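You operate a simulated robot arm through the tools that you are given. There is no shell and no other tool.

The job below is to be done with a simulated robot arm. You get a single attempt, and the scene is never put back.

TASK
Add 100 ml from the bottle to the soap pot.
Fine: wash table; measure it in the cup; bottle and cup go back, flap down again; spill nothing. Set down upright: bottle, cup.
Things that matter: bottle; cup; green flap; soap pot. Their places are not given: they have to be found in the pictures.

Only the result counts: the job must be done as asked and must still hold three seconds after the hand-in. Knocking over, shifting, dropping, spilling or breaking anything else fails it.

THE ROBOT
A 7-joint arm with a two-finger parallel gripper, fixed in place. Base frame: the origin is on the floor under the middle of its stand, x ahead of it, y to its left, z up; the work surface is at about z = 0.9. Readings come in m, rad, newtons and seconds.
It reaches about 1.147 m from its shoulder. Its first joint turns from -2.897 to 2.897 rad. Payload 3.43 kg.
The TCP is the grasp point between the finger pads, 0.03 m short of the fingertips. In the tool frame z runs along the fingers and y along their closing line. Largest opening 0.094 m; finger width 0.028, thickness 0.01; the body of the gripper, 0.05 by 0.096 m, starts 0.055 m behind the TCP.
Orientation is that of the tool frame in the base frame, as a unit quaternion [w, x, y, z]. With the fingers straight down and closing along the base's y, the tool's x points along the base's -x, its y along +y and its z along -z.

THE INTERFACE
- The arm moves only by the tool send_rows. Its argument "motion" is a list of rows, each a list of 3 entries, a list of its own where there are three numbers: the shift along the tool's x, y, z in cm, then the turn, a rotation vector about the tool's x, y, z in rad, then the closure, from 0 (fully open) to 1 (shut). In form: [[[dx, dy, dz], [wx, wy, wz], gripper], ...]. A call has 1 to 20 rows; each row shifts and turns the commanded pose from where the row before left it, along the tool's axes as they then stand. A row lasts 0.2 s, in which the tool goes at most 0.05 m and 0.15 rad; a call with a longer step from one row to the next is refused whole, and so is a gripper value outside its range. Where a pose cannot be reached the arm comes as near as it can. A force on the tool above 60 N (or 10 N above the force at the start of the call, whichever is more), or a blocked arm, ends the call early, and 0.2 s more pass. The fingers move at their own pace (about 0.045 m/s each) and stop on an object; they squeeze with about 20 N. The grip force told is the motor's: it shows also when the fingers shut on nothing. Time passes only in rows, and 0.2 s behind the last, so rows that do not move let the fingers close. It gives the time, the measured TCP pose, the force on the tool (base axes), the opening and the grip force at its end, in the units of the frame above (readings bear some noise), with the torque about the TCP (base axes, N m) and any sound that the robot's microphone picked up.
- Cameras (640 x 400 px; columns grow to the right, rows downward): "scene" is fixed at [0.0498, -0.6484, 1.7798]; the picture's right is [0.87, -0.49, 0.00], its down [-0.21, -0.37, -0.90] and it looks along [0.44, 0.79, -0.43] (base axes); focal length 323 px, centre (320, 200). "wrist" rides on the gripper at [0.076, 0.014, -0.103] in the tool frame; the picture's right is [-0.18, 0.98, 0.00], its down [-0.75, -0.14, -0.64] and it looks along [-0.63, -0.12, 0.77] (tool axes); focal length 243 px, centre (320, 200).
- grab_frame(camera): a new picture of that camera. The clock stands still meanwhile.
- point_at(camera, pixels): there is no depth. For up to 12 entries [column, row, z] of the newest picture of that camera ("zoom" is the newest enlarged one), the place [x, y] in the base frame at which the ray of that pixel passes the height z, good to about 0.002 m. The clock stands still meanwhile.
- enlarge(camera, box): a new picture of the part [left, top, right, bottom] of that camera's present view, enlarged. The clock stands still meanwhile.
- hand_in(): hands the job in; it is judged then, once.

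Unless the task says otherwise, let go and move clear before handing in.

The tools are called after "Emit:" as name(argument=value, ...) on one line, values as JSON. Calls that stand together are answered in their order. send_rows: Moves the arm, as the interface text tells. Its arguments: {"type":"object","properties":{"motion":{"type":"array","items":{"type":"array"}}},"required":["motion"]} The other tools are called the same way: grab_frame (camera) takes a picture; point_at (camera, pixels) gives the place at which the rays of pixels pass given heights; enlarge (camera, box) takes an enlarged picture of a part of a camera's view; hand_in () hands the job in.

At the start:

```text
t: 0.0
ee_pos: [0.4779, 0.444, 1.3507]
ee_rot: [0.0, 0.0, 1.0, 0.0]
ft_force: [0.3, -0.1, -0.2]
wrist_torque: [-0.01, 0.0, 0.03]
gripper_width: 0.094
grip_force: 0.1
```

scene: 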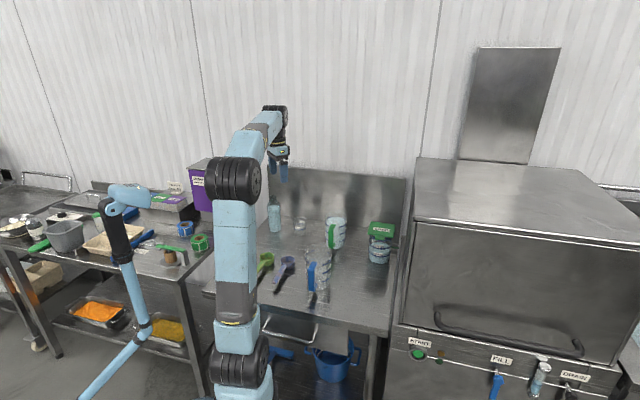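
wrist: 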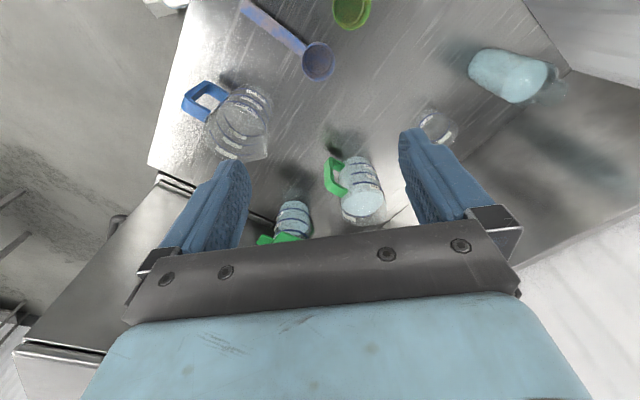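

The scene picture shows a wash table with a light-blue bottle at about (274,215), a green-handled vessel at (335,233), a vessel with a green top at (380,245), a blue-handled cup at (318,275) and a small clear thing at (300,225). I will enlarge these parts to identify them.

Emit:
enlarge(camera="scene", box=[230, 180, 410, 300])

Emit:
enlarge(camera="wrist", box=[160, 0, 580, 260])

Emit:
enlarge(camera="scene", box=[320, 200, 410, 260])

```text
3.33 times, centred on (320, 240) of scene
```

zoom: 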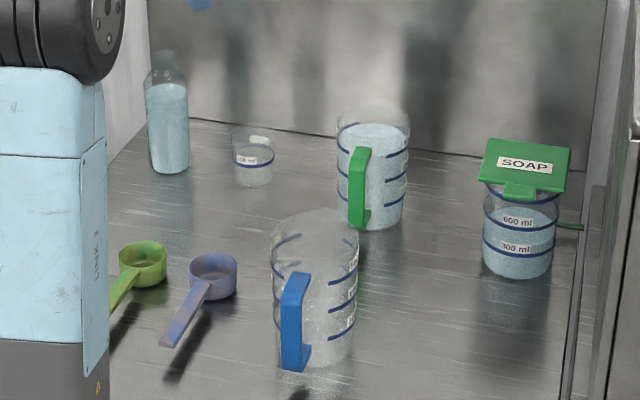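

```text
1.52 times, centred on (370, 130) of wrist
```

zoom: 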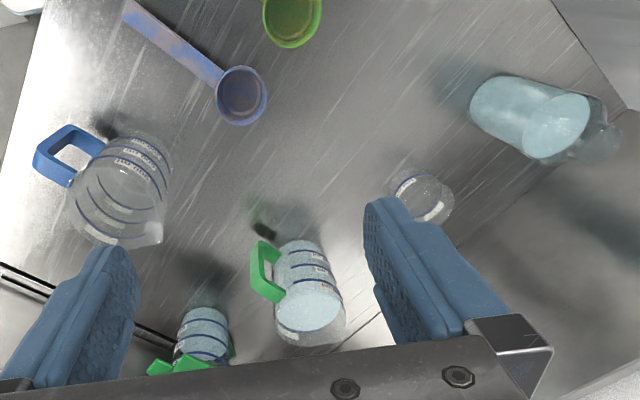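

```text
6.67 times, centred on (365, 230) of scene
```

zoom: 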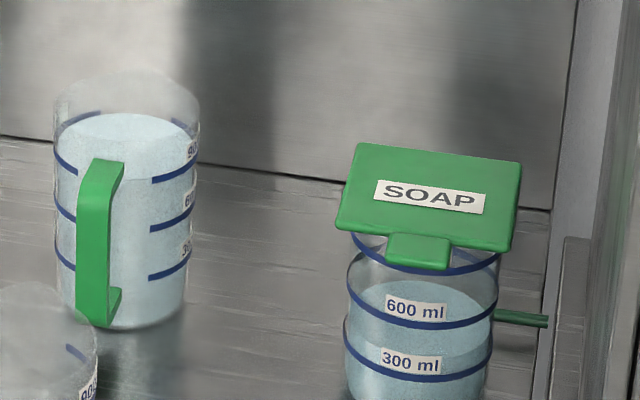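

The small clear cup at (300,225) carries one blue mark that seems to read 100 ml, and the SOAP pot has a hinged green flap. I'll enlarge the cup, the bottle and the pot further.

Emit:
enlarge(camera="scene", box=[285, 212, 315, 240])

Emit:
enlarge(camera="scene", box=[260, 190, 290, 240])

Emit:
enlarge(camera="scene", box=[360, 215, 400, 270])

Emit:
enlarge(camera="wrist", box=[400, 40, 580, 160])

```text
14.29 times, centred on (300, 226) of scene
```

zoom: 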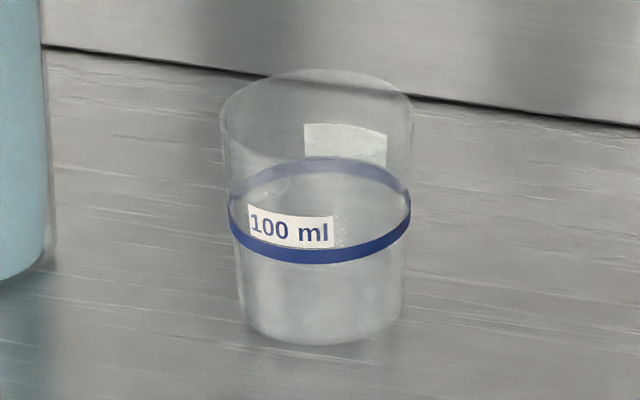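

```text
8.00 times, centred on (275, 215) of scene
```

zoom: 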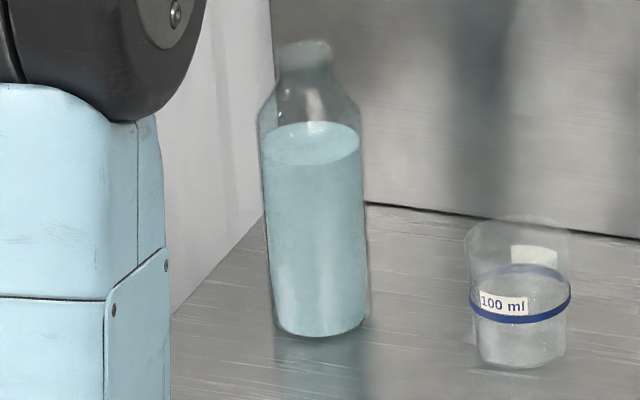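

```text
7.27 times, centred on (380, 242) of scene
```

zoom: 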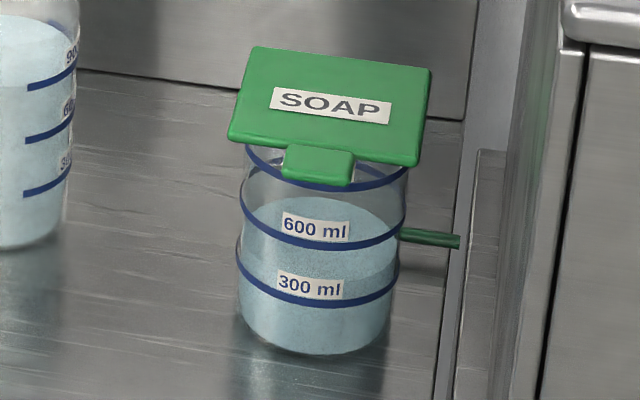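

```text
3.33 times, centred on (490, 100) of wrist
```

zoom: 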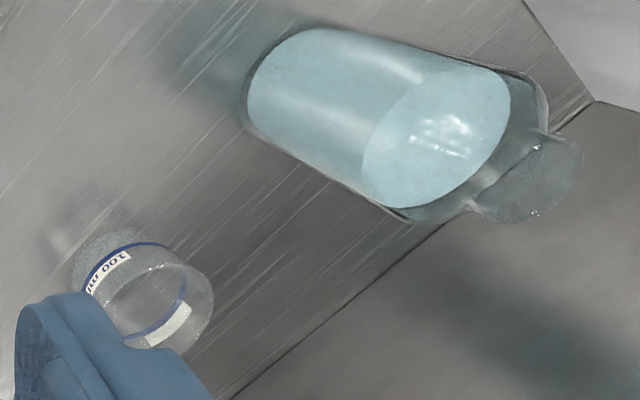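

The cup has a 100 ml band and the pot holds just under 600 ml with the flap closed. Its finger tab faces the scene camera, at about (380,237). I'll now convert these pixels to positions on the table.

Emit:
point_at(camera="scene", pixels=[[275.2, 230, 0.9], [273, 195.5, 1.1], [300.1, 234.3, 0.9], [299.8, 219.4, 0.98], [379.7, 258.5, 0.9], [370.4, 221.1, 1.05], [395.3, 224.1, 1.05], [393.5, 237.2, 1.05], [367.5, 233.7, 1.05], [391, 246.5, 0.97], [399.3, 247.8, 0.97], [335, 240, 0.9]])

Emit:
enlarge(camera="wrist", box=[240, 140, 400, 250])

```text
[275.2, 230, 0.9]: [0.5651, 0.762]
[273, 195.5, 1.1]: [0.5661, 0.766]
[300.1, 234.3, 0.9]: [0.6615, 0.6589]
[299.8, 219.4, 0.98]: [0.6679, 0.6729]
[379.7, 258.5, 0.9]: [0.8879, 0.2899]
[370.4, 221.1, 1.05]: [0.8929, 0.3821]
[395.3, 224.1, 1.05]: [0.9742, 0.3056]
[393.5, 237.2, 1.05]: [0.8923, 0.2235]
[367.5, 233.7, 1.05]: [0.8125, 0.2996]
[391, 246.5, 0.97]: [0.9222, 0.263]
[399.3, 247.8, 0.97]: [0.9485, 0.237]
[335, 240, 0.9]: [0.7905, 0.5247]
```

```text
3.64 times, centred on (320, 195) of wrist
```

zoom: 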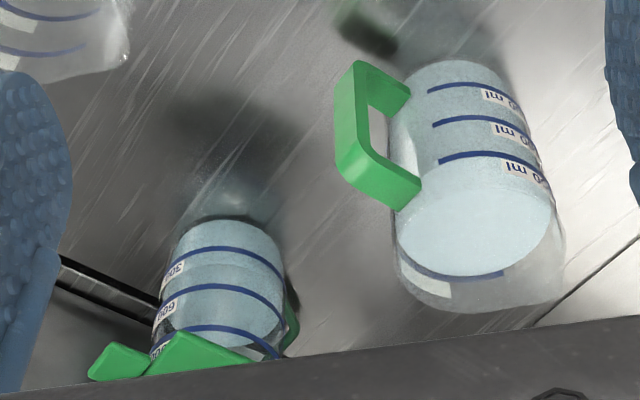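

Rough positions are bottle (0.565,0.762), cup (0.66,0.66) and pot (0.89,0.29). The flap is a square turned 45°, with its tab towards (-x,-y). Next I'll find the obstacles: blue jug base near (318,287), spoons, and table edges.

Emit:
point_at(camera="scene", pixels=[[318.5, 286.5, 0.9], [318, 245, 1.05], [263, 262, 0.93], [284, 263, 0.93], [390, 333, 0.9], [270, 212, 0.9], [398, 235, 0.9], [205, 292, 0.9], [335, 219, 1.07], [323, 283, 0.95], [275, 283, 0.9], [405, 180, 1.1]])

Emit:
enlarge(camera="scene", box=[340, 160, 500, 360])

Emit:
enlarge(camera="scene", box=[190, 80, 330, 200])

```text
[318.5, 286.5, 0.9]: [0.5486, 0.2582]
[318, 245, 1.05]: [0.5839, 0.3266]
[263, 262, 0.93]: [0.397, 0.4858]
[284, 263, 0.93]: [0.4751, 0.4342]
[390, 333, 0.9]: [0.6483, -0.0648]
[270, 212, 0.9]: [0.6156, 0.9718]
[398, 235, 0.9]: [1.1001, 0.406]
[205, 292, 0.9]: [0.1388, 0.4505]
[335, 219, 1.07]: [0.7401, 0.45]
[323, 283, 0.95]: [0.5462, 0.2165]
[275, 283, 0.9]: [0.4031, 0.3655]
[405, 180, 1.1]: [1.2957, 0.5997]
```

```text
2.00 times, centred on (420, 260) of scene
```

zoom: 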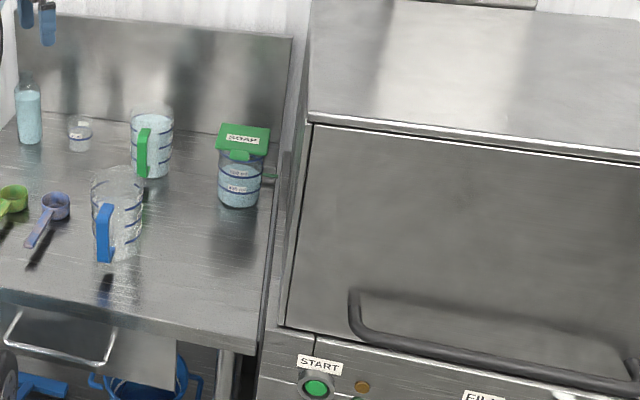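

```text
3.33 times, centred on (260, 140) of scene
```

zoom: 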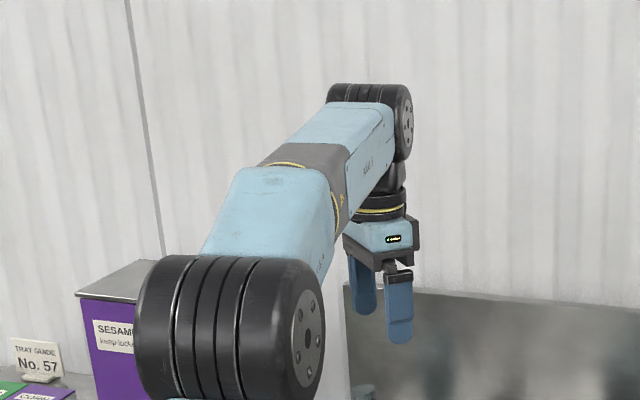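

The table frame is turned 45°: forward f=(0.71,0.71), right r=(0.71,-0.71). The bottle and cup stand near the backsplash, and the pot is at the right beside the dishwasher. I want the tool level along f with the camera on top, so I first rotate about the vertical tool axis by 135° and check that it is followed.

Emit:
send_rows(motion=[[[0, 0, 0], [0, 0, 0.1473], 0], [[0, 0, 0], [0, 0, 0.1473], 0], [[0, 0, 0], [0, 0, 0.1473], 0], [[0, 0, 0], [0, 0, 0.1473], 0], [[0, 0, 0], [0, 0, 0.1473], 0], [[0, 0, 0], [0, 0, 0.1473], 0], [[0, 0, 0], [0, 0, 0.1473], 0], [[0, 0, 0], [0, 0, 0.1473], 0]])

```text
t: 1.8
ee_pos: [0.4794, 0.4453, 1.3511]
ee_rot: [0.001, 0.557, 0.83, 0.0]
ft_force: [-0.5, -0.2, 0.6]
wrist_torque: [0.0, -0.01, 0.0]
gripper_width: 0.0942
grip_force: 0.1
```

The orientation followed for half the turn, with no position error. I do the other half.

Emit:
send_rows(motion=[[[0, 0, 0], [0, 0, 0.1473], 0], [[0, 0, 0], [0, 0, 0.1473], 0], [[0, 0, 0], [0, 0, 0.1473], 0], [[0, 0, 0], [0, 0, 0.1473], 0], [[0, 0, 0], [0, 0, 0.1473], 0], [[0, 0, 0], [0, 0, 0.1473], 0], [[0, 0, 0], [0, 0, 0.1473], 0], [[0, 0, 0], [0, 0, 0.1473], 0]])

Emit:
grab_frame(camera="scene")

Emit:
grab_frame(camera="wrist")

```text
t: 3.8
ee_pos: [0.5464, 0.4248, 1.3058]
ee_rot: [-0.012, 0.936, 0.347, -0.055]
ft_force: [0.0, -0.1, -0.6]
wrist_torque: [0.0, 0.02, 0.0]
gripper_width: 0.094
grip_force: 0.0
stopped in row 8: the arm was blocked; the commanded pose is now the measured one
```

```text
taken
```

scene: 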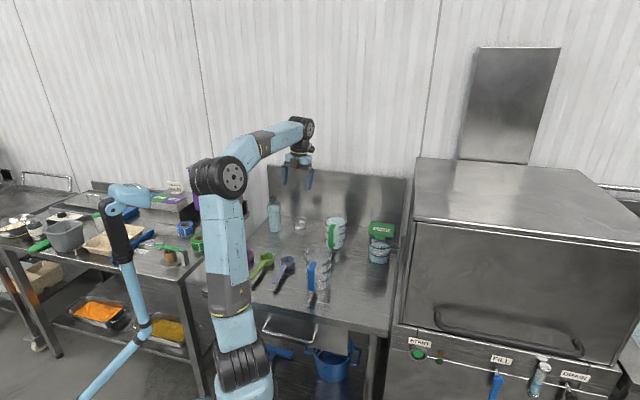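

```text
taken
```

wrist: 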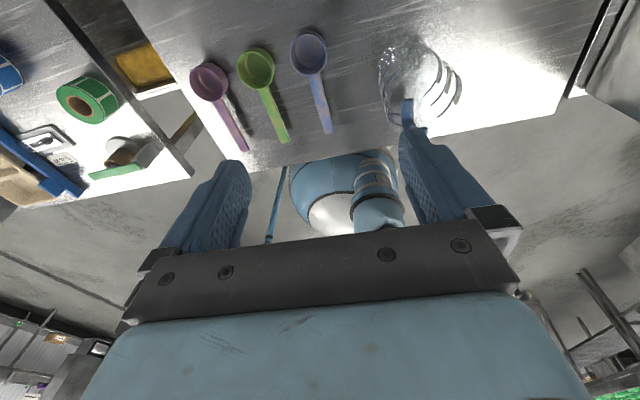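

The turn ran into the last joint's limit near this heading, so camera-up grasps are unsuitable: the roll would be blocked. I'll turn back the other way so the tool x points backward along -f, which leaves roll free both ways and has the camera looking forward over the table.

Emit:
send_rows(motion=[[[0, 0, 0], [0, 0, -0.147], 0], [[0, 0, 0], [0, 0, -0.147], 0], [[0, 0, 0], [0, 0, -0.147], 0], [[0, 0, 0], [0, 0, -0.147], 0], [[0, 0, 0], [0, 0, -0.147], 0], [[0, 0, 0], [0, 0, -0.147], 0], [[0, 0, 0], [0, 0, -0.147], 0], [[0, 0, 0], [0, 0, -0.147], 0], [[0, 0, 0], [0, 0, -0.147], 0], [[0, 0, 0], [0, 0, -0.147], 0], [[0, 0, 0], [0, 0, -0.147], 0], [[0, 0, 0], [0, 0, -0.147], 0], [[0, 0, 0], [0, 0, -0.147], 0], [[0, 0, 0], [0, 0, -0.147], 0], [[0, 0, 0], [0, 0, -0.147], 0], [[0, 0, 0], [0, 0, -0.147], 0], [[0, 0, 0], [0, 0, -0.147], 0], [[0, 0, 0], [0, 0, -0.147], 0]])

```text
t: 7.6
ee_pos: [0.5461, 0.4237, 1.3061]
ee_rot: [-0.055, -0.108, 0.993, 0.001]
ft_force: [0.3, 0.5, 0.3]
wrist_torque: [-0.04, 0.01, -0.01]
gripper_width: 0.094
grip_force: 0.1
```

The tool now leans 6° with tool x at about 192°. I correct it to straight down with x = -f, y = -r, then move to a viewpoint in front of the soap pot, well above the jugs.

Emit:
send_rows(motion=[[[0, 0, 0], [0.0089, -0.0204, -0.1137], 0], [[0, 0, 0], [0.0089, -0.0204, -0.1137], 0], [[0, 0, 0], [0.0089, -0.0204, -0.1137], 0], [[0, 0, 0], [0.0089, -0.0204, -0.1137], 0], [[0, 0, 0], [0.0089, -0.0204, -0.1137], 0], [[0.575, -3.42, 1.08], [0, 0, 0], 0], [[0.575, -3.42, 1.08], [0, 0, 0], 0], [[0.575, -3.42, 1.08], [0, 0, 0], 0], [[0.575, -3.42, 1.08], [0, 0, 0], 0], [[0.575, -3.42, 1.08], [0, 0, 0], 0], [[0.575, -3.42, 1.08], [0, 0, 0], 0], [[0.575, -3.42, 1.08], [0, 0, 0], 0], [[0.575, -3.42, 1.08], [0, 0, 0], 0]])

Emit:
grab_frame(camera="wrist")

Emit:
grab_frame(camera="scene")

```text
t: 10.4
ee_pos: [0.7055, 0.1978, 1.221]
ee_rot: [-0.001, -0.381, 0.924, 0.0]
ft_force: [0.0, 0.8, -0.7]
wrist_torque: [-0.02, -0.04, 0.01]
gripper_width: 0.0938
grip_force: 0.0
```

```text
taken
```

wrist: 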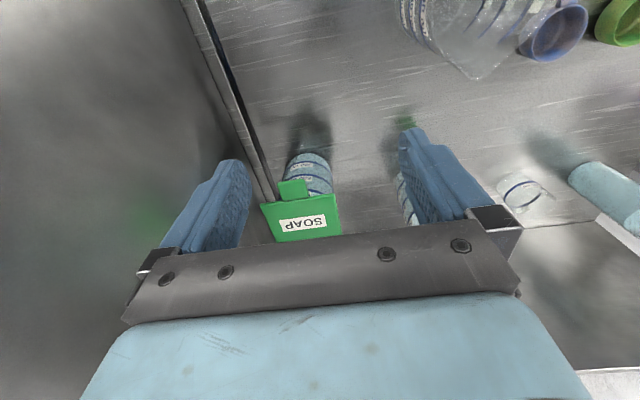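

```text
taken
```

scene: 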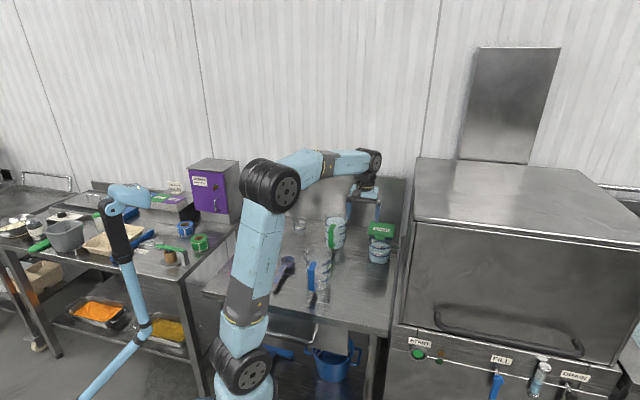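

The arm is in place and the pot with its SOAP flap is visible in the wrist picture at (305,200), upside down. I enlarge it to study the tab, hinge and green rod.

Emit:
enlarge(camera="wrist", box=[240, 130, 360, 250])

Emit:
enlarge(camera="scene", box=[350, 205, 410, 275])

```text
3.33 times, centred on (300, 190) of wrist
```

zoom: 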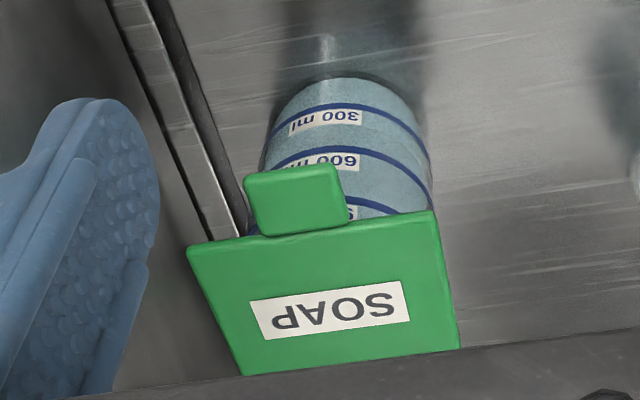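

```text
5.71 times, centred on (380, 240) of scene
```

zoom: 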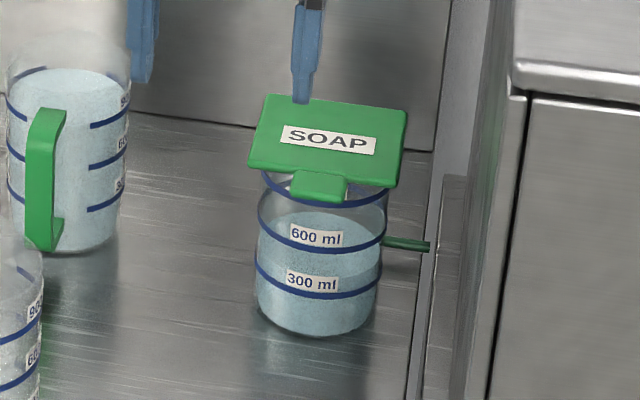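

The flap's tab projects towards the table front and its far edge would be the hinge side. Something green sits behind the pot on the right, so I'll move lower and left of the pot to view it from the side.

Emit:
send_rows(motion=[[[-2.6, 2.3, 0], [0, 0, 0], 0], [[-2.6, 2.3, 0], [0, 0, 0], 0], [[-2.6, 2.3, 0], [0, 0, 0], 0], [[-2.6, 2.3, 0], [0, 0, 0], 0], [[0, 0, 1.4], [0, 0, 0.1496], 0], [[0, 0, 1.4], [0, 0, 0.1496], 0], [[0, 0, 1.4], [0, 0, 0.1496], 0], [[0, 0, 1.4], [0, 0, 0.1496], 0], [[0, 0, 1.4], [0, 0, 0.1496], 0], [[0, 0, 1.4], [0, 0, 0.1496], 0], [[0, 0, 1.4], [0, 0, 0.1496], 0], [[0, 0, 0], [0, -0.131, 0], 0], [[0, 0, 0], [0, -0.131, 0], 0], [[0, 0, 0], [0, -0.131, 0], 0], [[0, 0, 0], [0, -0.131, 0], 0]])

Emit:
grab_frame(camera="wrist")

Emit:
enlarge(camera="wrist", box=[220, 60, 420, 260])

```text
t: 13.6
ee_pos: [0.7143, 0.3357, 1.1236]
ee_rot: [0.258, 0.128, 0.957, -0.035]
ft_force: [1.3, 0.2, -0.1]
wrist_torque: [0.05, 0.03, 0.03]
gripper_width: 0.0942
grip_force: 0.0
```

```text
taken
```

wrist: 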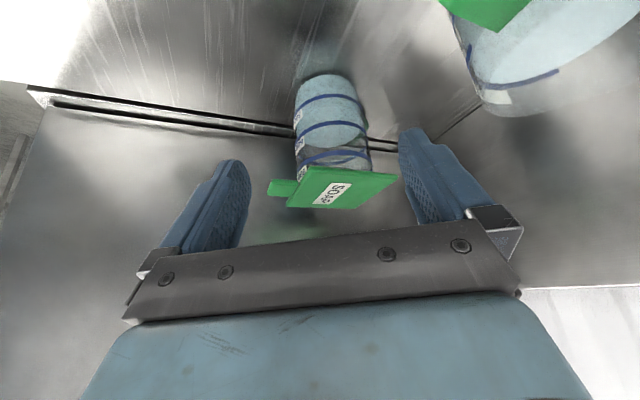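

```text
2.00 times, centred on (320, 160) of wrist
```

zoom: 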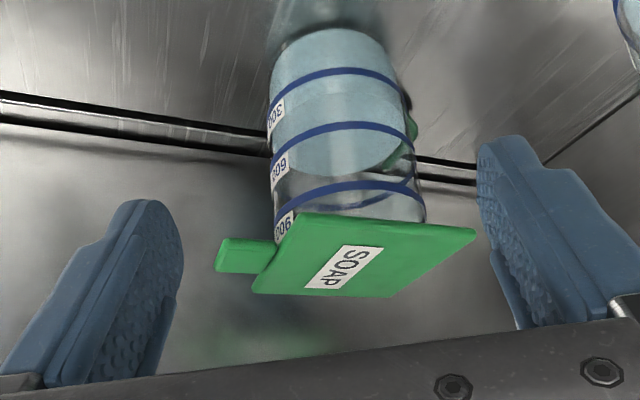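

The pot is seen from its left with the tab at the left in the picture (zoom (245,255)), and a green handle behind it at zoom (410,125). I'll triangulate the flap corners from this view against the scene view.

Emit:
point_at(camera="zoom", pixels=[[300, 213, 1.04], [300, 213, 1.06], [475, 233, 1.04], [475, 233, 1.06], [393, 297, 1.04], [393, 297, 1.06], [253, 293, 1.04], [253, 293, 1.06], [215, 272, 1.04], [222, 240, 1.04], [340, 45, 0.9], [410, 125, 0.95]])

Emit:
point_at(camera="scene", pixels=[[370.4, 221.1, 1.04], [370.4, 221.1, 1.06], [395.3, 224.1, 1.04], [395.3, 224.1, 1.06], [393.5, 237.2, 1.04], [393.5, 237.2, 1.06], [367.5, 233.7, 1.04], [367.5, 233.7, 1.06]])

Emit:
enlarge(camera="wrist", box=[280, 60, 400, 220])

```text
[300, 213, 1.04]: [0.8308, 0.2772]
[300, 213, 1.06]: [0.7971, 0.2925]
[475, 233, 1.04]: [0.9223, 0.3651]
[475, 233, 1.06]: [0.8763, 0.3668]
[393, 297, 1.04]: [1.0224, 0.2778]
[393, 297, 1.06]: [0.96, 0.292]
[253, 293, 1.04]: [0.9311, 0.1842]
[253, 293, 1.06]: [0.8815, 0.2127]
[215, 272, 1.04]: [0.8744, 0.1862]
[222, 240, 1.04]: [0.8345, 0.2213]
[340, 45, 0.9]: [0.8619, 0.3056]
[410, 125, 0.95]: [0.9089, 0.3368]
```

```text
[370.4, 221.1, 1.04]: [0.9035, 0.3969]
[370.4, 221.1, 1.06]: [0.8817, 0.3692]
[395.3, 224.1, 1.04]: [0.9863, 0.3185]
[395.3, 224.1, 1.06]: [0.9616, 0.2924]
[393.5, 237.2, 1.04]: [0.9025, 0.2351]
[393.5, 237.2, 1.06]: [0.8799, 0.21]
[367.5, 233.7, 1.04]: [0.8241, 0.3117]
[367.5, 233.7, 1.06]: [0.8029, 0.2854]
```

```text
2.50 times, centred on (340, 140) of wrist
```

zoom: 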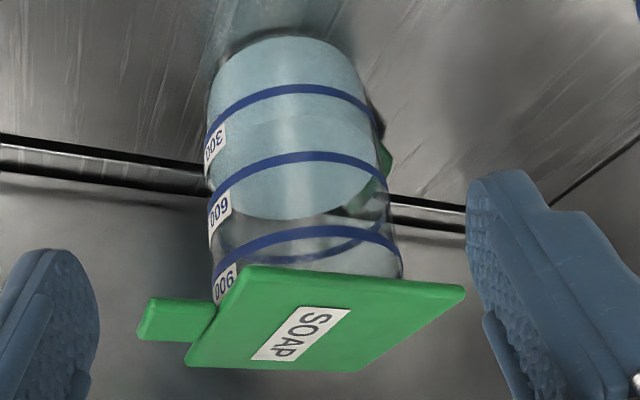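

Both cameras agree the flap top is at z≈1.06. That puts the front edge at f≈0.77, the tab tip at about 0.745 and the hinge edge at about 0.884, all at r≈0.418. I'll level the tool (heading 35°, 20° down), shut the fingers, and come to a pose in front of and just below the tab.

Emit:
send_rows(motion=[[[0, 0, 0], [-0.0727, 0, -0.126], 1], [[0, 0, 0], [-0.0727, 0, -0.126], 1], [[0, 0, 0], [-0.0727, 0, -0.126], 1], [[0, 0, 0], [-0.0727, 0, -0.126], 1], [[0, 0, 0], [-0.0727, 0, -0.126], 1], [[0, 0, 0], [-0.0727, 0, -0.126], 1], [[0, 0, 0], [0, -0.1396, 0], 1], [[0, 0, 0], [0, -0.1396, 0], 1], [[0, 0, 0], [0, -0.1396, 0], 1], [[0, 0, 0], [0, -0.1396, 0], 1], [[0, 0, 0], [0, -0.1396, 0], 1], [[0.53, -3.6, -1.455], [0, 0, 0], 1], [[0.53, -3.6, -1.455], [0, 0, 0], 1], [[0.53, -3.6, -1.455], [0, 0, 0], 1], [[0.53, -3.6, -1.455], [0, 0, 0], 1]])

Emit:
grab_frame(camera="scene")

Emit:
enlarge(camera="scene", box=[300, 180, 420, 280])

Emit:
grab_frame(camera="wrist")

```text
t: 16.8
ee_pos: [0.7435, 0.1827, 1.122]
ee_rot: [0.547, -0.247, 0.782, 0.171]
ft_force: [-0.1, 0.9, 0.0]
wrist_torque: [-0.04, 0.04, -0.02]
gripper_width: 0.0002
grip_force: 19.6
```

```text
taken
```

scene: 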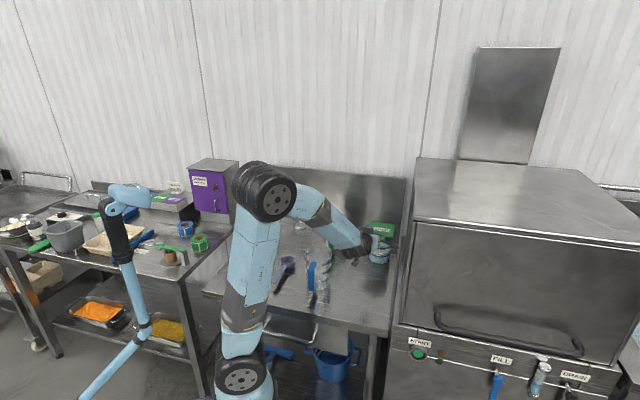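

```text
4.00 times, centred on (360, 230) of scene
```

zoom: 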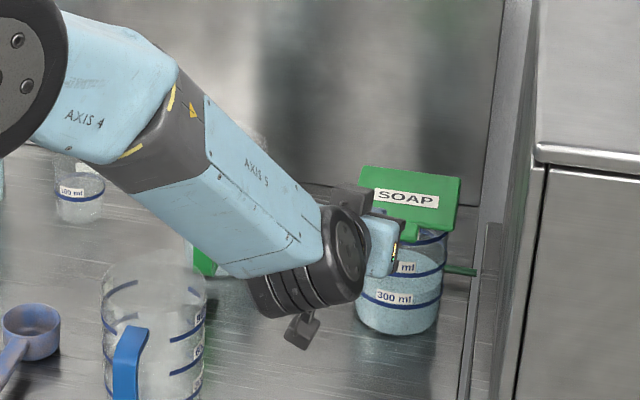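

```text
taken
```

wrist: 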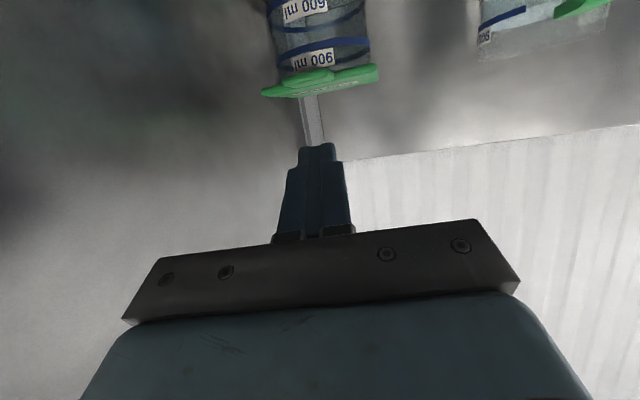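

The pose is as planned: TCP at (0.7435,0.1827,1.122), fingers shut, and the tab visible at (315,80) in the wrist picture. The small black box under the wrist is the camera body, which I must keep clear of things. I lower by 10 cm to just under tab height.

Emit:
send_rows(motion=[[[3.13, 0, 1.14], [0, 0, 0], 1], [[3.13, 0, 1.14], [0, 0, 0], 1], [[3.13, 0, 1.14], [0, 0, 0], 1]])

Emit:
enlarge(camera="scene", box=[330, 205, 410, 275])

Emit:
grab_frame(camera="wrist")

```text
t: 17.6
ee_pos: [0.746, 0.1817, 1.022]
ee_rot: [0.547, -0.246, 0.782, 0.171]
ft_force: [-0.2, -0.8, -0.5]
wrist_torque: [-0.05, 0.03, 0.01]
gripper_width: 0.0002
grip_force: 19.8
```

```text
5.71 times, centred on (370, 240) of scene
```

zoom: 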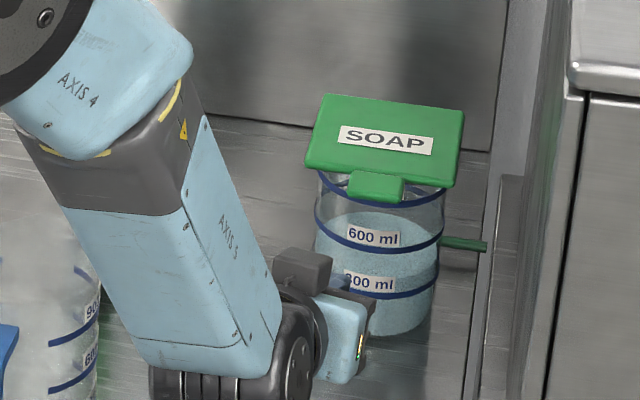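

```text
taken
```

wrist: 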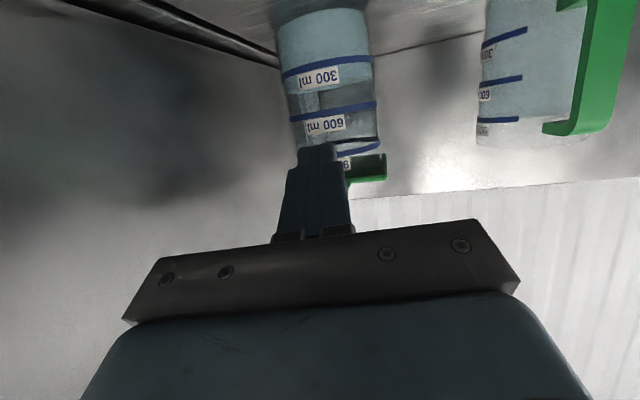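

The TCP is now at (0.746,0.182,1.022), about 8 cm in front of the tab and lower than it, with the flap edge visible at (365,168) beyond the fingers. I go forward 6 cm level and check.

Emit:
send_rows(motion=[[[-0.684, 0, 1.88], [0, 0, 0], 1], [[-0.684, 0, 1.88], [0, 0, 0], 1], [[-0.684, 0, 1.88], [0, 0, 0], 1]])

Emit:
enlarge(camera="scene", box=[340, 210, 410, 270])

Emit:
enlarge(camera="wrist", box=[230, 60, 430, 220])

```text
t: 18.4
ee_pos: [0.7945, 0.2171, 1.0206]
ee_rot: [0.547, -0.246, 0.782, 0.171]
ft_force: [0.2, -0.1, -0.2]
wrist_torque: [0.01, 0.02, 0.02]
gripper_width: 0.0
grip_force: 20.2
```

```text
6.67 times, centred on (375, 240) of scene
```

zoom: 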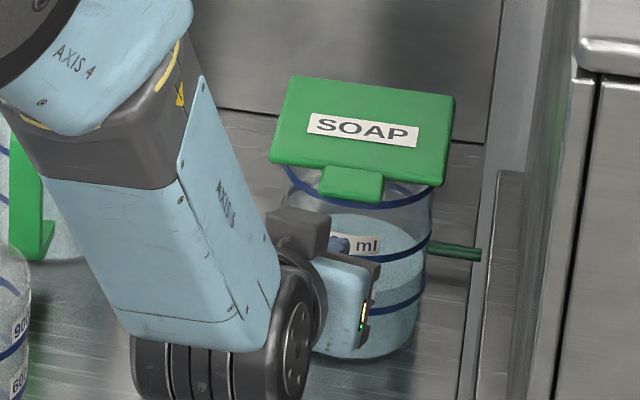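

```text
2.50 times, centred on (330, 140) of wrist
```

zoom: 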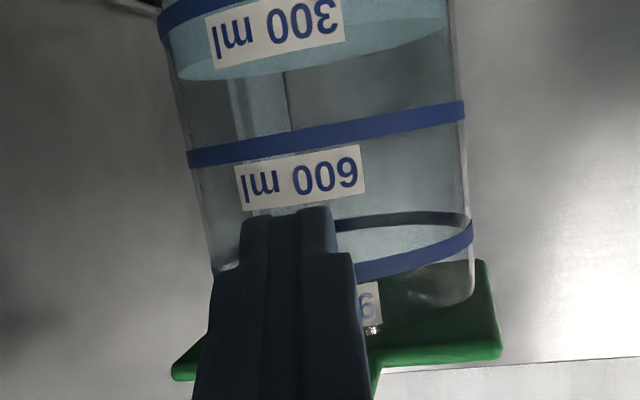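

The fingertip (blue, zoom (340,243)) is below the tab and short of the pot. I go forward 2 cm more, then raise slowly 2.5 cm.

Emit:
send_rows(motion=[[[-0.359, 0, 0.987], [0, 0, 0], 1], [[-0.359, 0, 0.987], [0, 0, 0], 1], [[0, 0, 0], [0, 0, 0], 1], [[-0.47, 0, -0.171], [0, 0, 0], 1], [[-0.47, 0, -0.171], [0, 0, 0], 1], [[-0.47, 0, -0.171], [0, 0, 0], 1], [[-0.47, 0, -0.171], [0, 0, 0], 1], [[-0.47, 0, -0.171], [0, 0, 0], 1]])

Emit:
enlarge(camera="scene", box=[340, 200, 420, 270])

Emit:
enlarge(camera="wrist", box=[230, 60, 430, 220])

```text
t: 20.2
ee_pos: [0.8136, 0.2285, 1.0461]
ee_rot: [0.547, -0.245, 0.782, 0.171]
ft_force: [-0.2, -0.6, -0.4]
wrist_torque: [-0.03, 0.04, -0.01]
gripper_width: 0.0
grip_force: 20.4
```

```text
5.71 times, centred on (380, 235) of scene
```

zoom: 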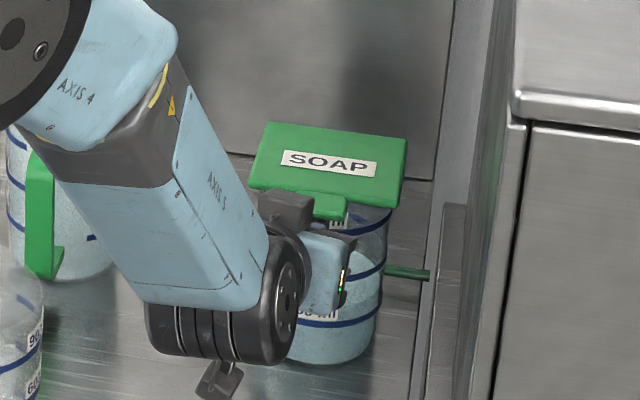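

```text
2.50 times, centred on (330, 140) of wrist
```

zoom: 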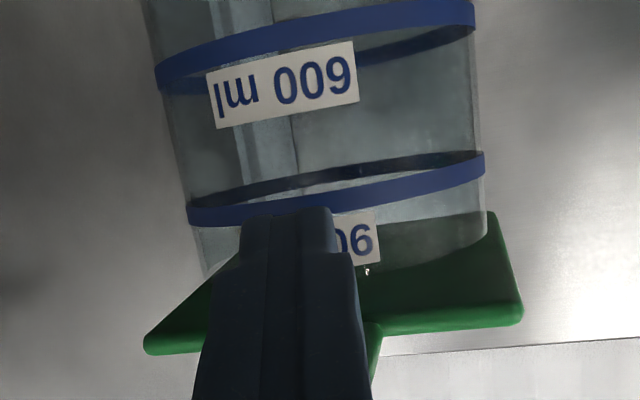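

The forces are still near zero and the flap looks hardly moved. I keep raising in small steps.

Emit:
send_rows(motion=[[[-0.47, 0, -0.171], [0, 0, 0], 1], [[-0.47, 0, -0.171], [0, 0, 0], 1], [[-0.47, 0, -0.171], [0, 0, 0], 1], [[-0.47, 0, -0.171], [0, 0, 0], 1]])

Emit:
enlarge(camera="scene", box=[340, 200, 420, 270])

Emit:
enlarge(camera="wrist", box=[230, 60, 430, 220])

```text
t: 21.2
ee_pos: [0.813, 0.2291, 1.0665]
ee_rot: [0.547, -0.245, 0.782, 0.171]
ft_force: [-0.3, -0.9, -0.3]
wrist_torque: [-0.03, -0.02, 0.0]
gripper_width: 0.0001
grip_force: 20.1
```

```text
5.71 times, centred on (380, 235) of scene
```

zoom: 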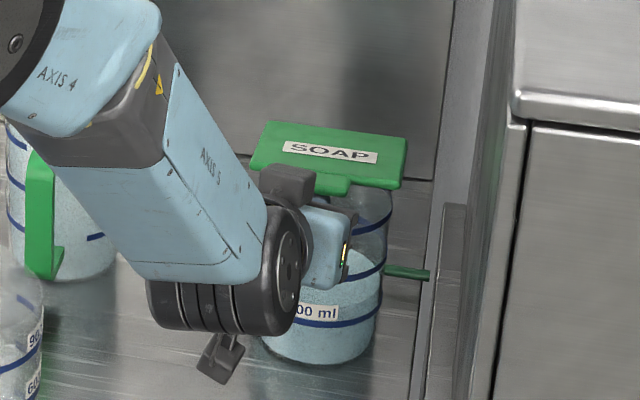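

```text
2.50 times, centred on (330, 140) of wrist
```

zoom: 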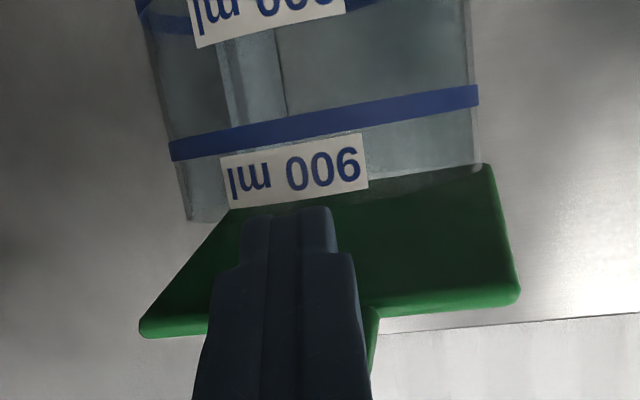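

The flap is lifting now: the front edge has risen and SOAP is foreshortened. I continue up 3 cm and then up and forward, along the arc about the rear hinge.

Emit:
send_rows(motion=[[[-0.94, 0, -0.342], [0, 0, 0], 1], [[-0.94, 0, -0.342], [0, 0, 0], 1], [[-0.94, 0, -0.342], [0, 0, 0], 1], [[-0.756, 0.087, 0.249], [0, 0, 0], 1], [[-0.756, 0.087, 0.249], [0, 0, 0], 1], [[-0.756, 0.087, 0.249], [0, 0, 0], 1], [[-0.756, 0.087, 0.249], [0, 0, 0], 1]])

Emit:
enlarge(camera="scene", box=[340, 190, 420, 270])

Emit:
grab_frame(camera="wrist")

```text
t: 22.8
ee_pos: [0.8255, 0.2423, 1.123]
ee_rot: [0.547, -0.246, 0.782, 0.171]
ft_force: [-0.1, 0.4, 0.2]
wrist_torque: [0.03, 0.03, 0.01]
gripper_width: 0.0001
grip_force: 20.6
```

```text
5.00 times, centred on (380, 230) of scene
```

zoom: 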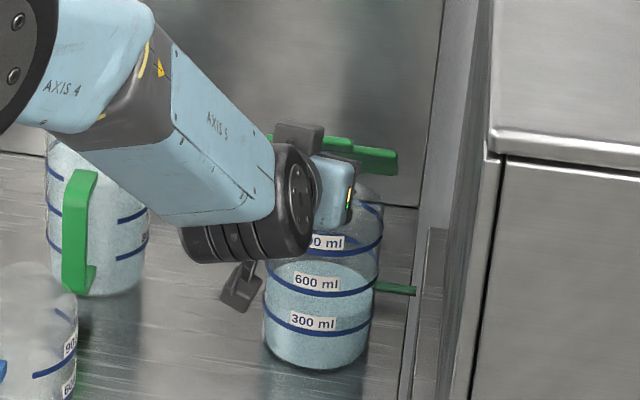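

```text
taken
```

wrist: 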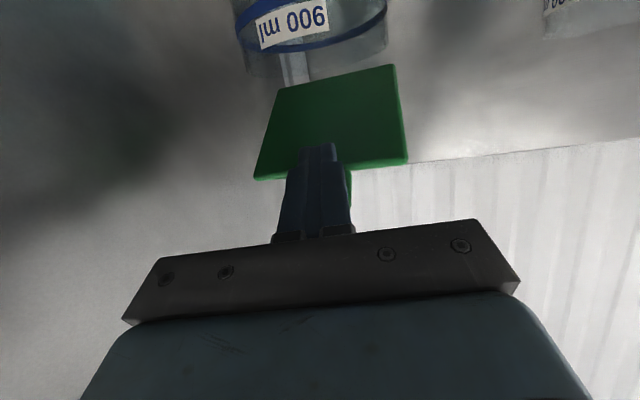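

The flap is up at about 35° and the pot has not moved. I continue along the arc to about 65°.

Emit:
send_rows(motion=[[[-0.751, 0.145, 0.6], [0, 0, 0], 1], [[-0.751, 0.145, 0.6], [0, 0, 0], 1], [[-0.751, 0.145, 0.6], [0, 0, 0], 1], [[-0.65, 0.174, 0.812], [0, 0, 0], 1], [[-0.65, 0.174, 0.812], [0, 0, 0], 1], [[-0.65, 0.174, 0.812], [0, 0, 0], 1]])

Emit:
enlarge(camera="scene", box=[340, 190, 420, 270])

Emit:
grab_frame(camera="wrist")

```text
t: 24.2
ee_pos: [0.8665, 0.2825, 1.1467]
ee_rot: [0.547, -0.245, 0.782, 0.171]
ft_force: [-0.7, 0.2, 0.5]
wrist_torque: [0.0, 0.0, 0.03]
gripper_width: 0.0002
grip_force: 19.7
```

```text
5.00 times, centred on (380, 230) of scene
```

zoom: 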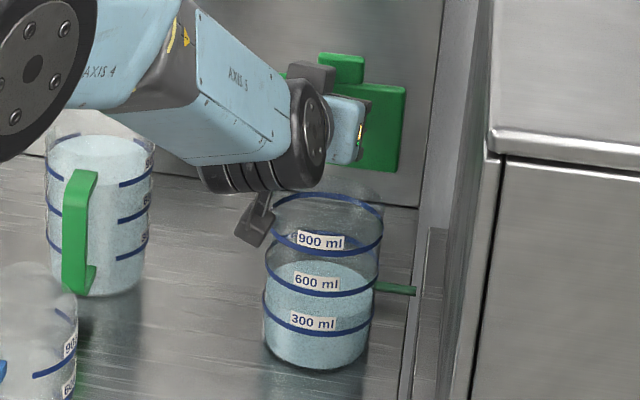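

```text
taken
```

wrist: 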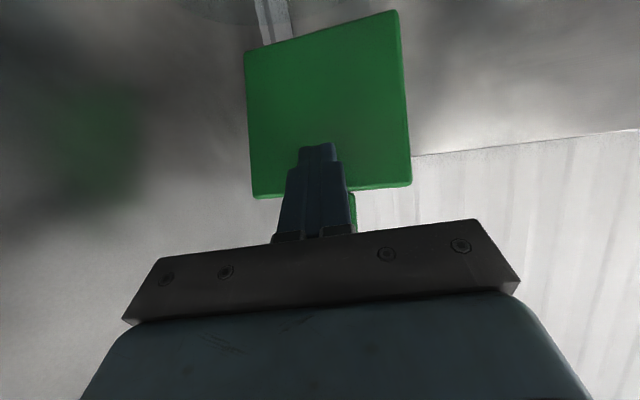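

The flap stands at roughly 65–70°, with no force registered. I push forward to just about vertical.

Emit:
send_rows(motion=[[[-0.4375, 0.145, 0.715], [0, 0, 0], 1], [[-0.4375, 0.145, 0.715], [0, 0, 0], 1], [[-0.4375, 0.145, 0.715], [0, 0, 0], 1], [[-0.337, 0.174, 0.926], [0, 0, 0], 1], [[-0.337, 0.174, 0.926], [0, 0, 0], 1]])

Emit:
enlarge(camera="scene", box=[340, 190, 420, 270])

Emit:
grab_frame(camera="wrist")

```text
t: 25.4
ee_pos: [0.898, 0.3136, 1.1508]
ee_rot: [0.547, -0.246, 0.781, 0.171]
ft_force: [-1.1, 0.6, -0.7]
wrist_torque: [-0.01, 0.02, 0.04]
gripper_width: 0.0
grip_force: 19.7
```

```text
5.00 times, centred on (380, 230) of scene
```

zoom: 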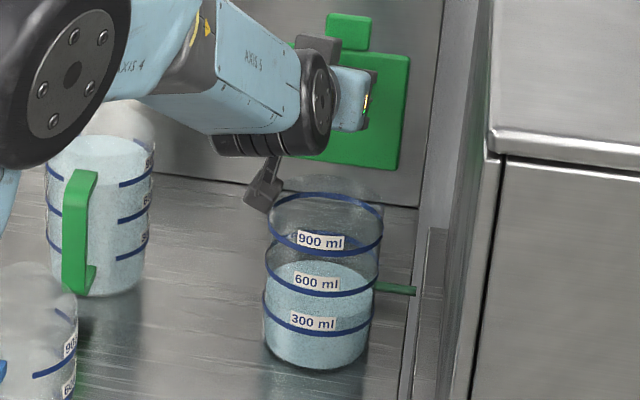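

```text
taken
```

wrist: 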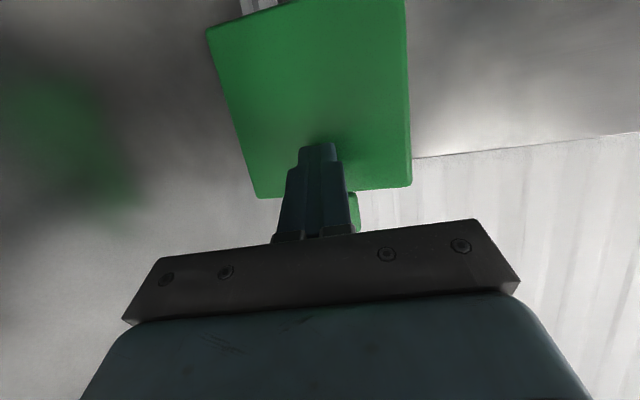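

The flap now looks close to vertical and the pot is still unmoved. I push a further 1.5 cm slowly.

Emit:
send_rows(motion=[[[-0.169, 0.087, 0.463], [0, 0, 0], 1], [[-0.169, 0.087, 0.463], [0, 0, 0], 1], [[-0.169, 0.087, 0.463], [0, 0, 0], 1]])

Emit:
enlarge(camera="scene", box=[340, 190, 420, 270])

Emit:
grab_frame(camera="wrist")

```text
t: 26.2
ee_pos: [0.9085, 0.3236, 1.153]
ee_rot: [0.547, -0.245, 0.782, 0.17]
ft_force: [0.4, -0.5, 0.3]
wrist_torque: [0.02, 0.0, 0.0]
gripper_width: 0.0002
grip_force: 20.0
```

```text
5.00 times, centred on (380, 230) of scene
```

zoom: 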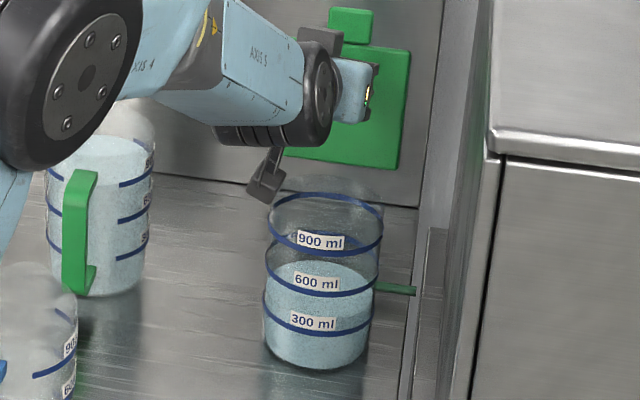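

```text
taken
```

wrist: 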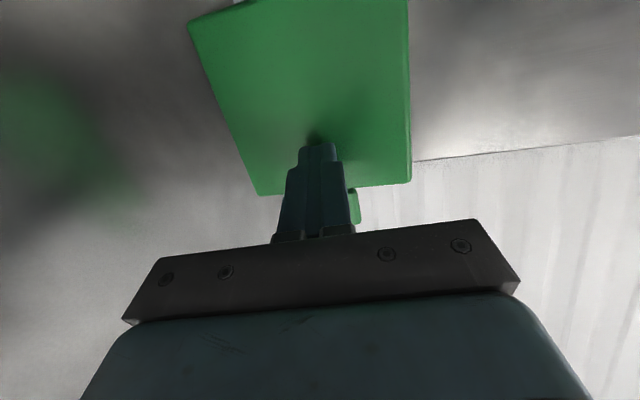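

By my numbers the flap is slightly past vertical. I push 1 cm more, then back off 2 cm to see whether it stays.

Emit:
send_rows(motion=[[[-0.169, 0.087, 0.463], [0, 0, 0], 1], [[-0.169, 0.087, 0.463], [0, 0, 0], 1], [[0, 0, 0], [0, 0, 0], 1]])

Emit:
enlarge(camera="scene", box=[340, 190, 420, 270])

Emit:
grab_frame(camera="wrist")

```text
t: 27.0
ee_pos: [0.9162, 0.3322, 1.1517]
ee_rot: [0.547, -0.246, 0.782, 0.171]
ft_force: [-0.7, 1.0, 0.5]
wrist_torque: [0.0, 0.03, 0.03]
gripper_width: 0.0
grip_force: 19.9
```

```text
5.00 times, centred on (380, 230) of scene
```

zoom: 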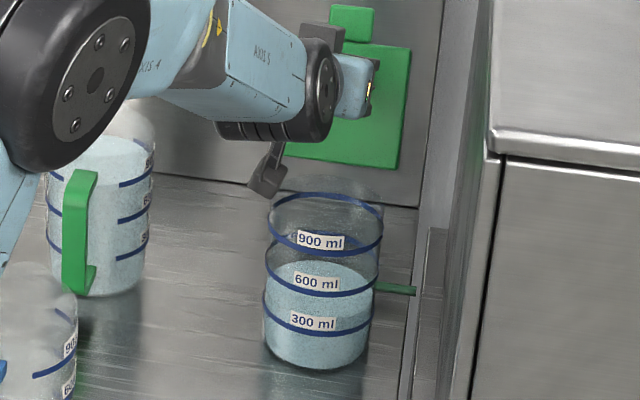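

```text
taken
```

wrist: 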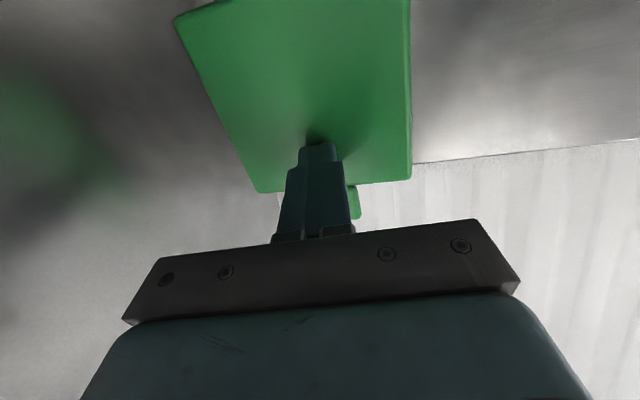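

The flap follows the fingers past vertical. I back off 2.5 cm and look.

Emit:
send_rows(motion=[[[0.169, -0.087, -0.463], [0, 0, 0], 1], [[0.337, -0.174, -0.926], [0, 0, 0], 1], [[0.337, -0.174, -0.926], [0, 0, 0], 1], [[0, 0, 0], [0, 0, 0], 1]])

Emit:
enlarge(camera="scene", box=[340, 190, 420, 270])

Emit:
grab_frame(camera="wrist")

```text
t: 28.0
ee_pos: [0.8975, 0.3131, 1.1536]
ee_rot: [0.547, -0.246, 0.782, 0.171]
ft_force: [-0.3, -0.4, 0.5]
wrist_torque: [-0.04, 0.03, 0.01]
gripper_width: 0.0001
grip_force: 20.0
```

```text
5.00 times, centred on (380, 230) of scene
```

zoom: 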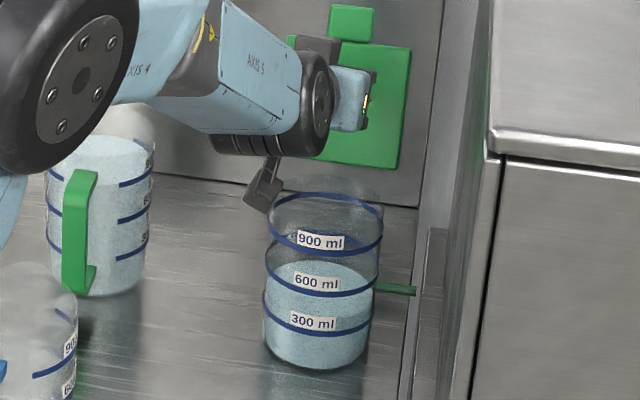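

```text
taken
```

wrist: 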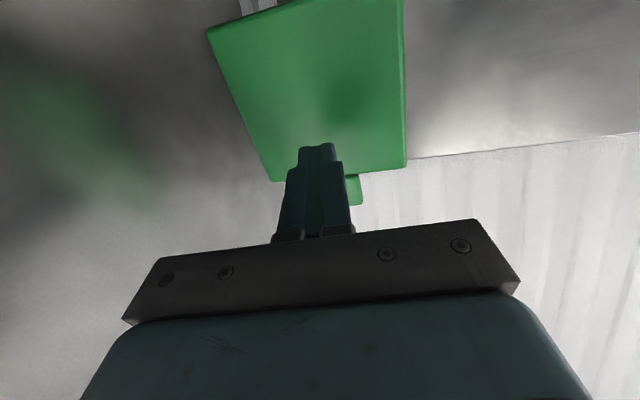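

The flap stays open by itself after backing off. I raise and retract 20 cm, then look at the pot without the arm in the way.

Emit:
send_rows(motion=[[[-0.94, 0, -0.342], [0, 0, 0], 1], [[-1.88, 0, -0.684], [0, 0, 0], 1], [[1.368, 0, -3.76], [0, 0, 0], 1], [[1.368, 0, -3.76], [0, 0, 0], 1], [[1.368, 0, -3.76], [0, 0, 0], 1], [[1.368, 0, -3.76], [0, 0, 0], 1], [[1.368, 0, -3.76], [0, 0, 0], 1]])

Emit:
grab_frame(camera="scene")

Emit:
enlarge(camera="scene", box=[350, 180, 430, 280])

Emit:
grab_frame(camera="wrist")

```text
t: 29.6
ee_pos: [0.7311, 0.1998, 1.1824]
ee_rot: [0.547, -0.245, 0.782, 0.171]
ft_force: [0.6, 0.0, -0.9]
wrist_torque: [0.03, -0.07, 0.05]
gripper_width: 0.0002
grip_force: 20.0
```

```text
taken
```

scene: 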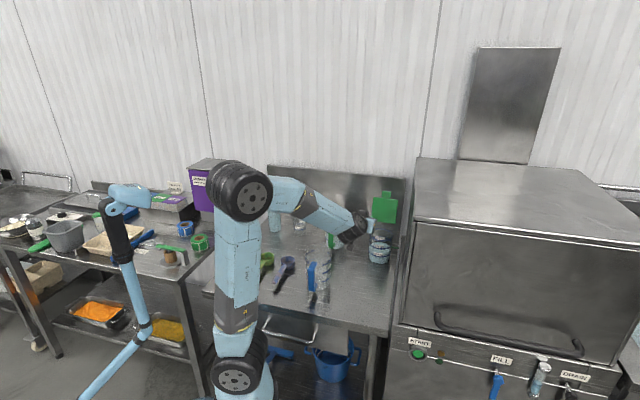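

```text
4.00 times, centred on (390, 230) of scene
```

zoom: 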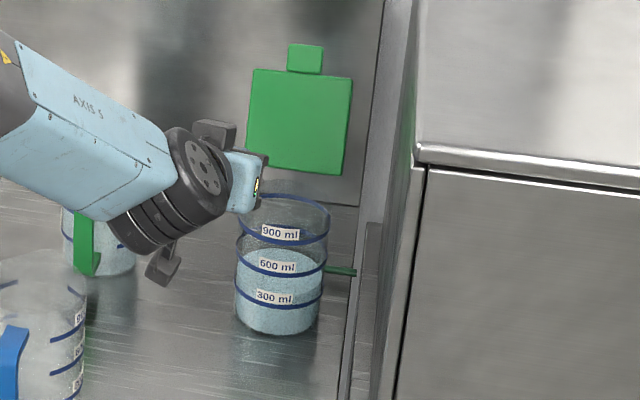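

```text
taken
```

wrist: 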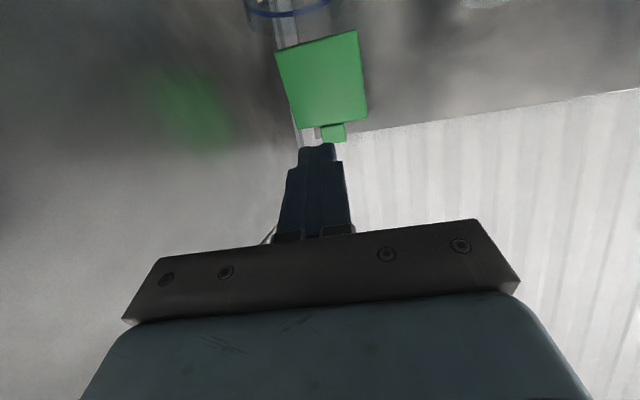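

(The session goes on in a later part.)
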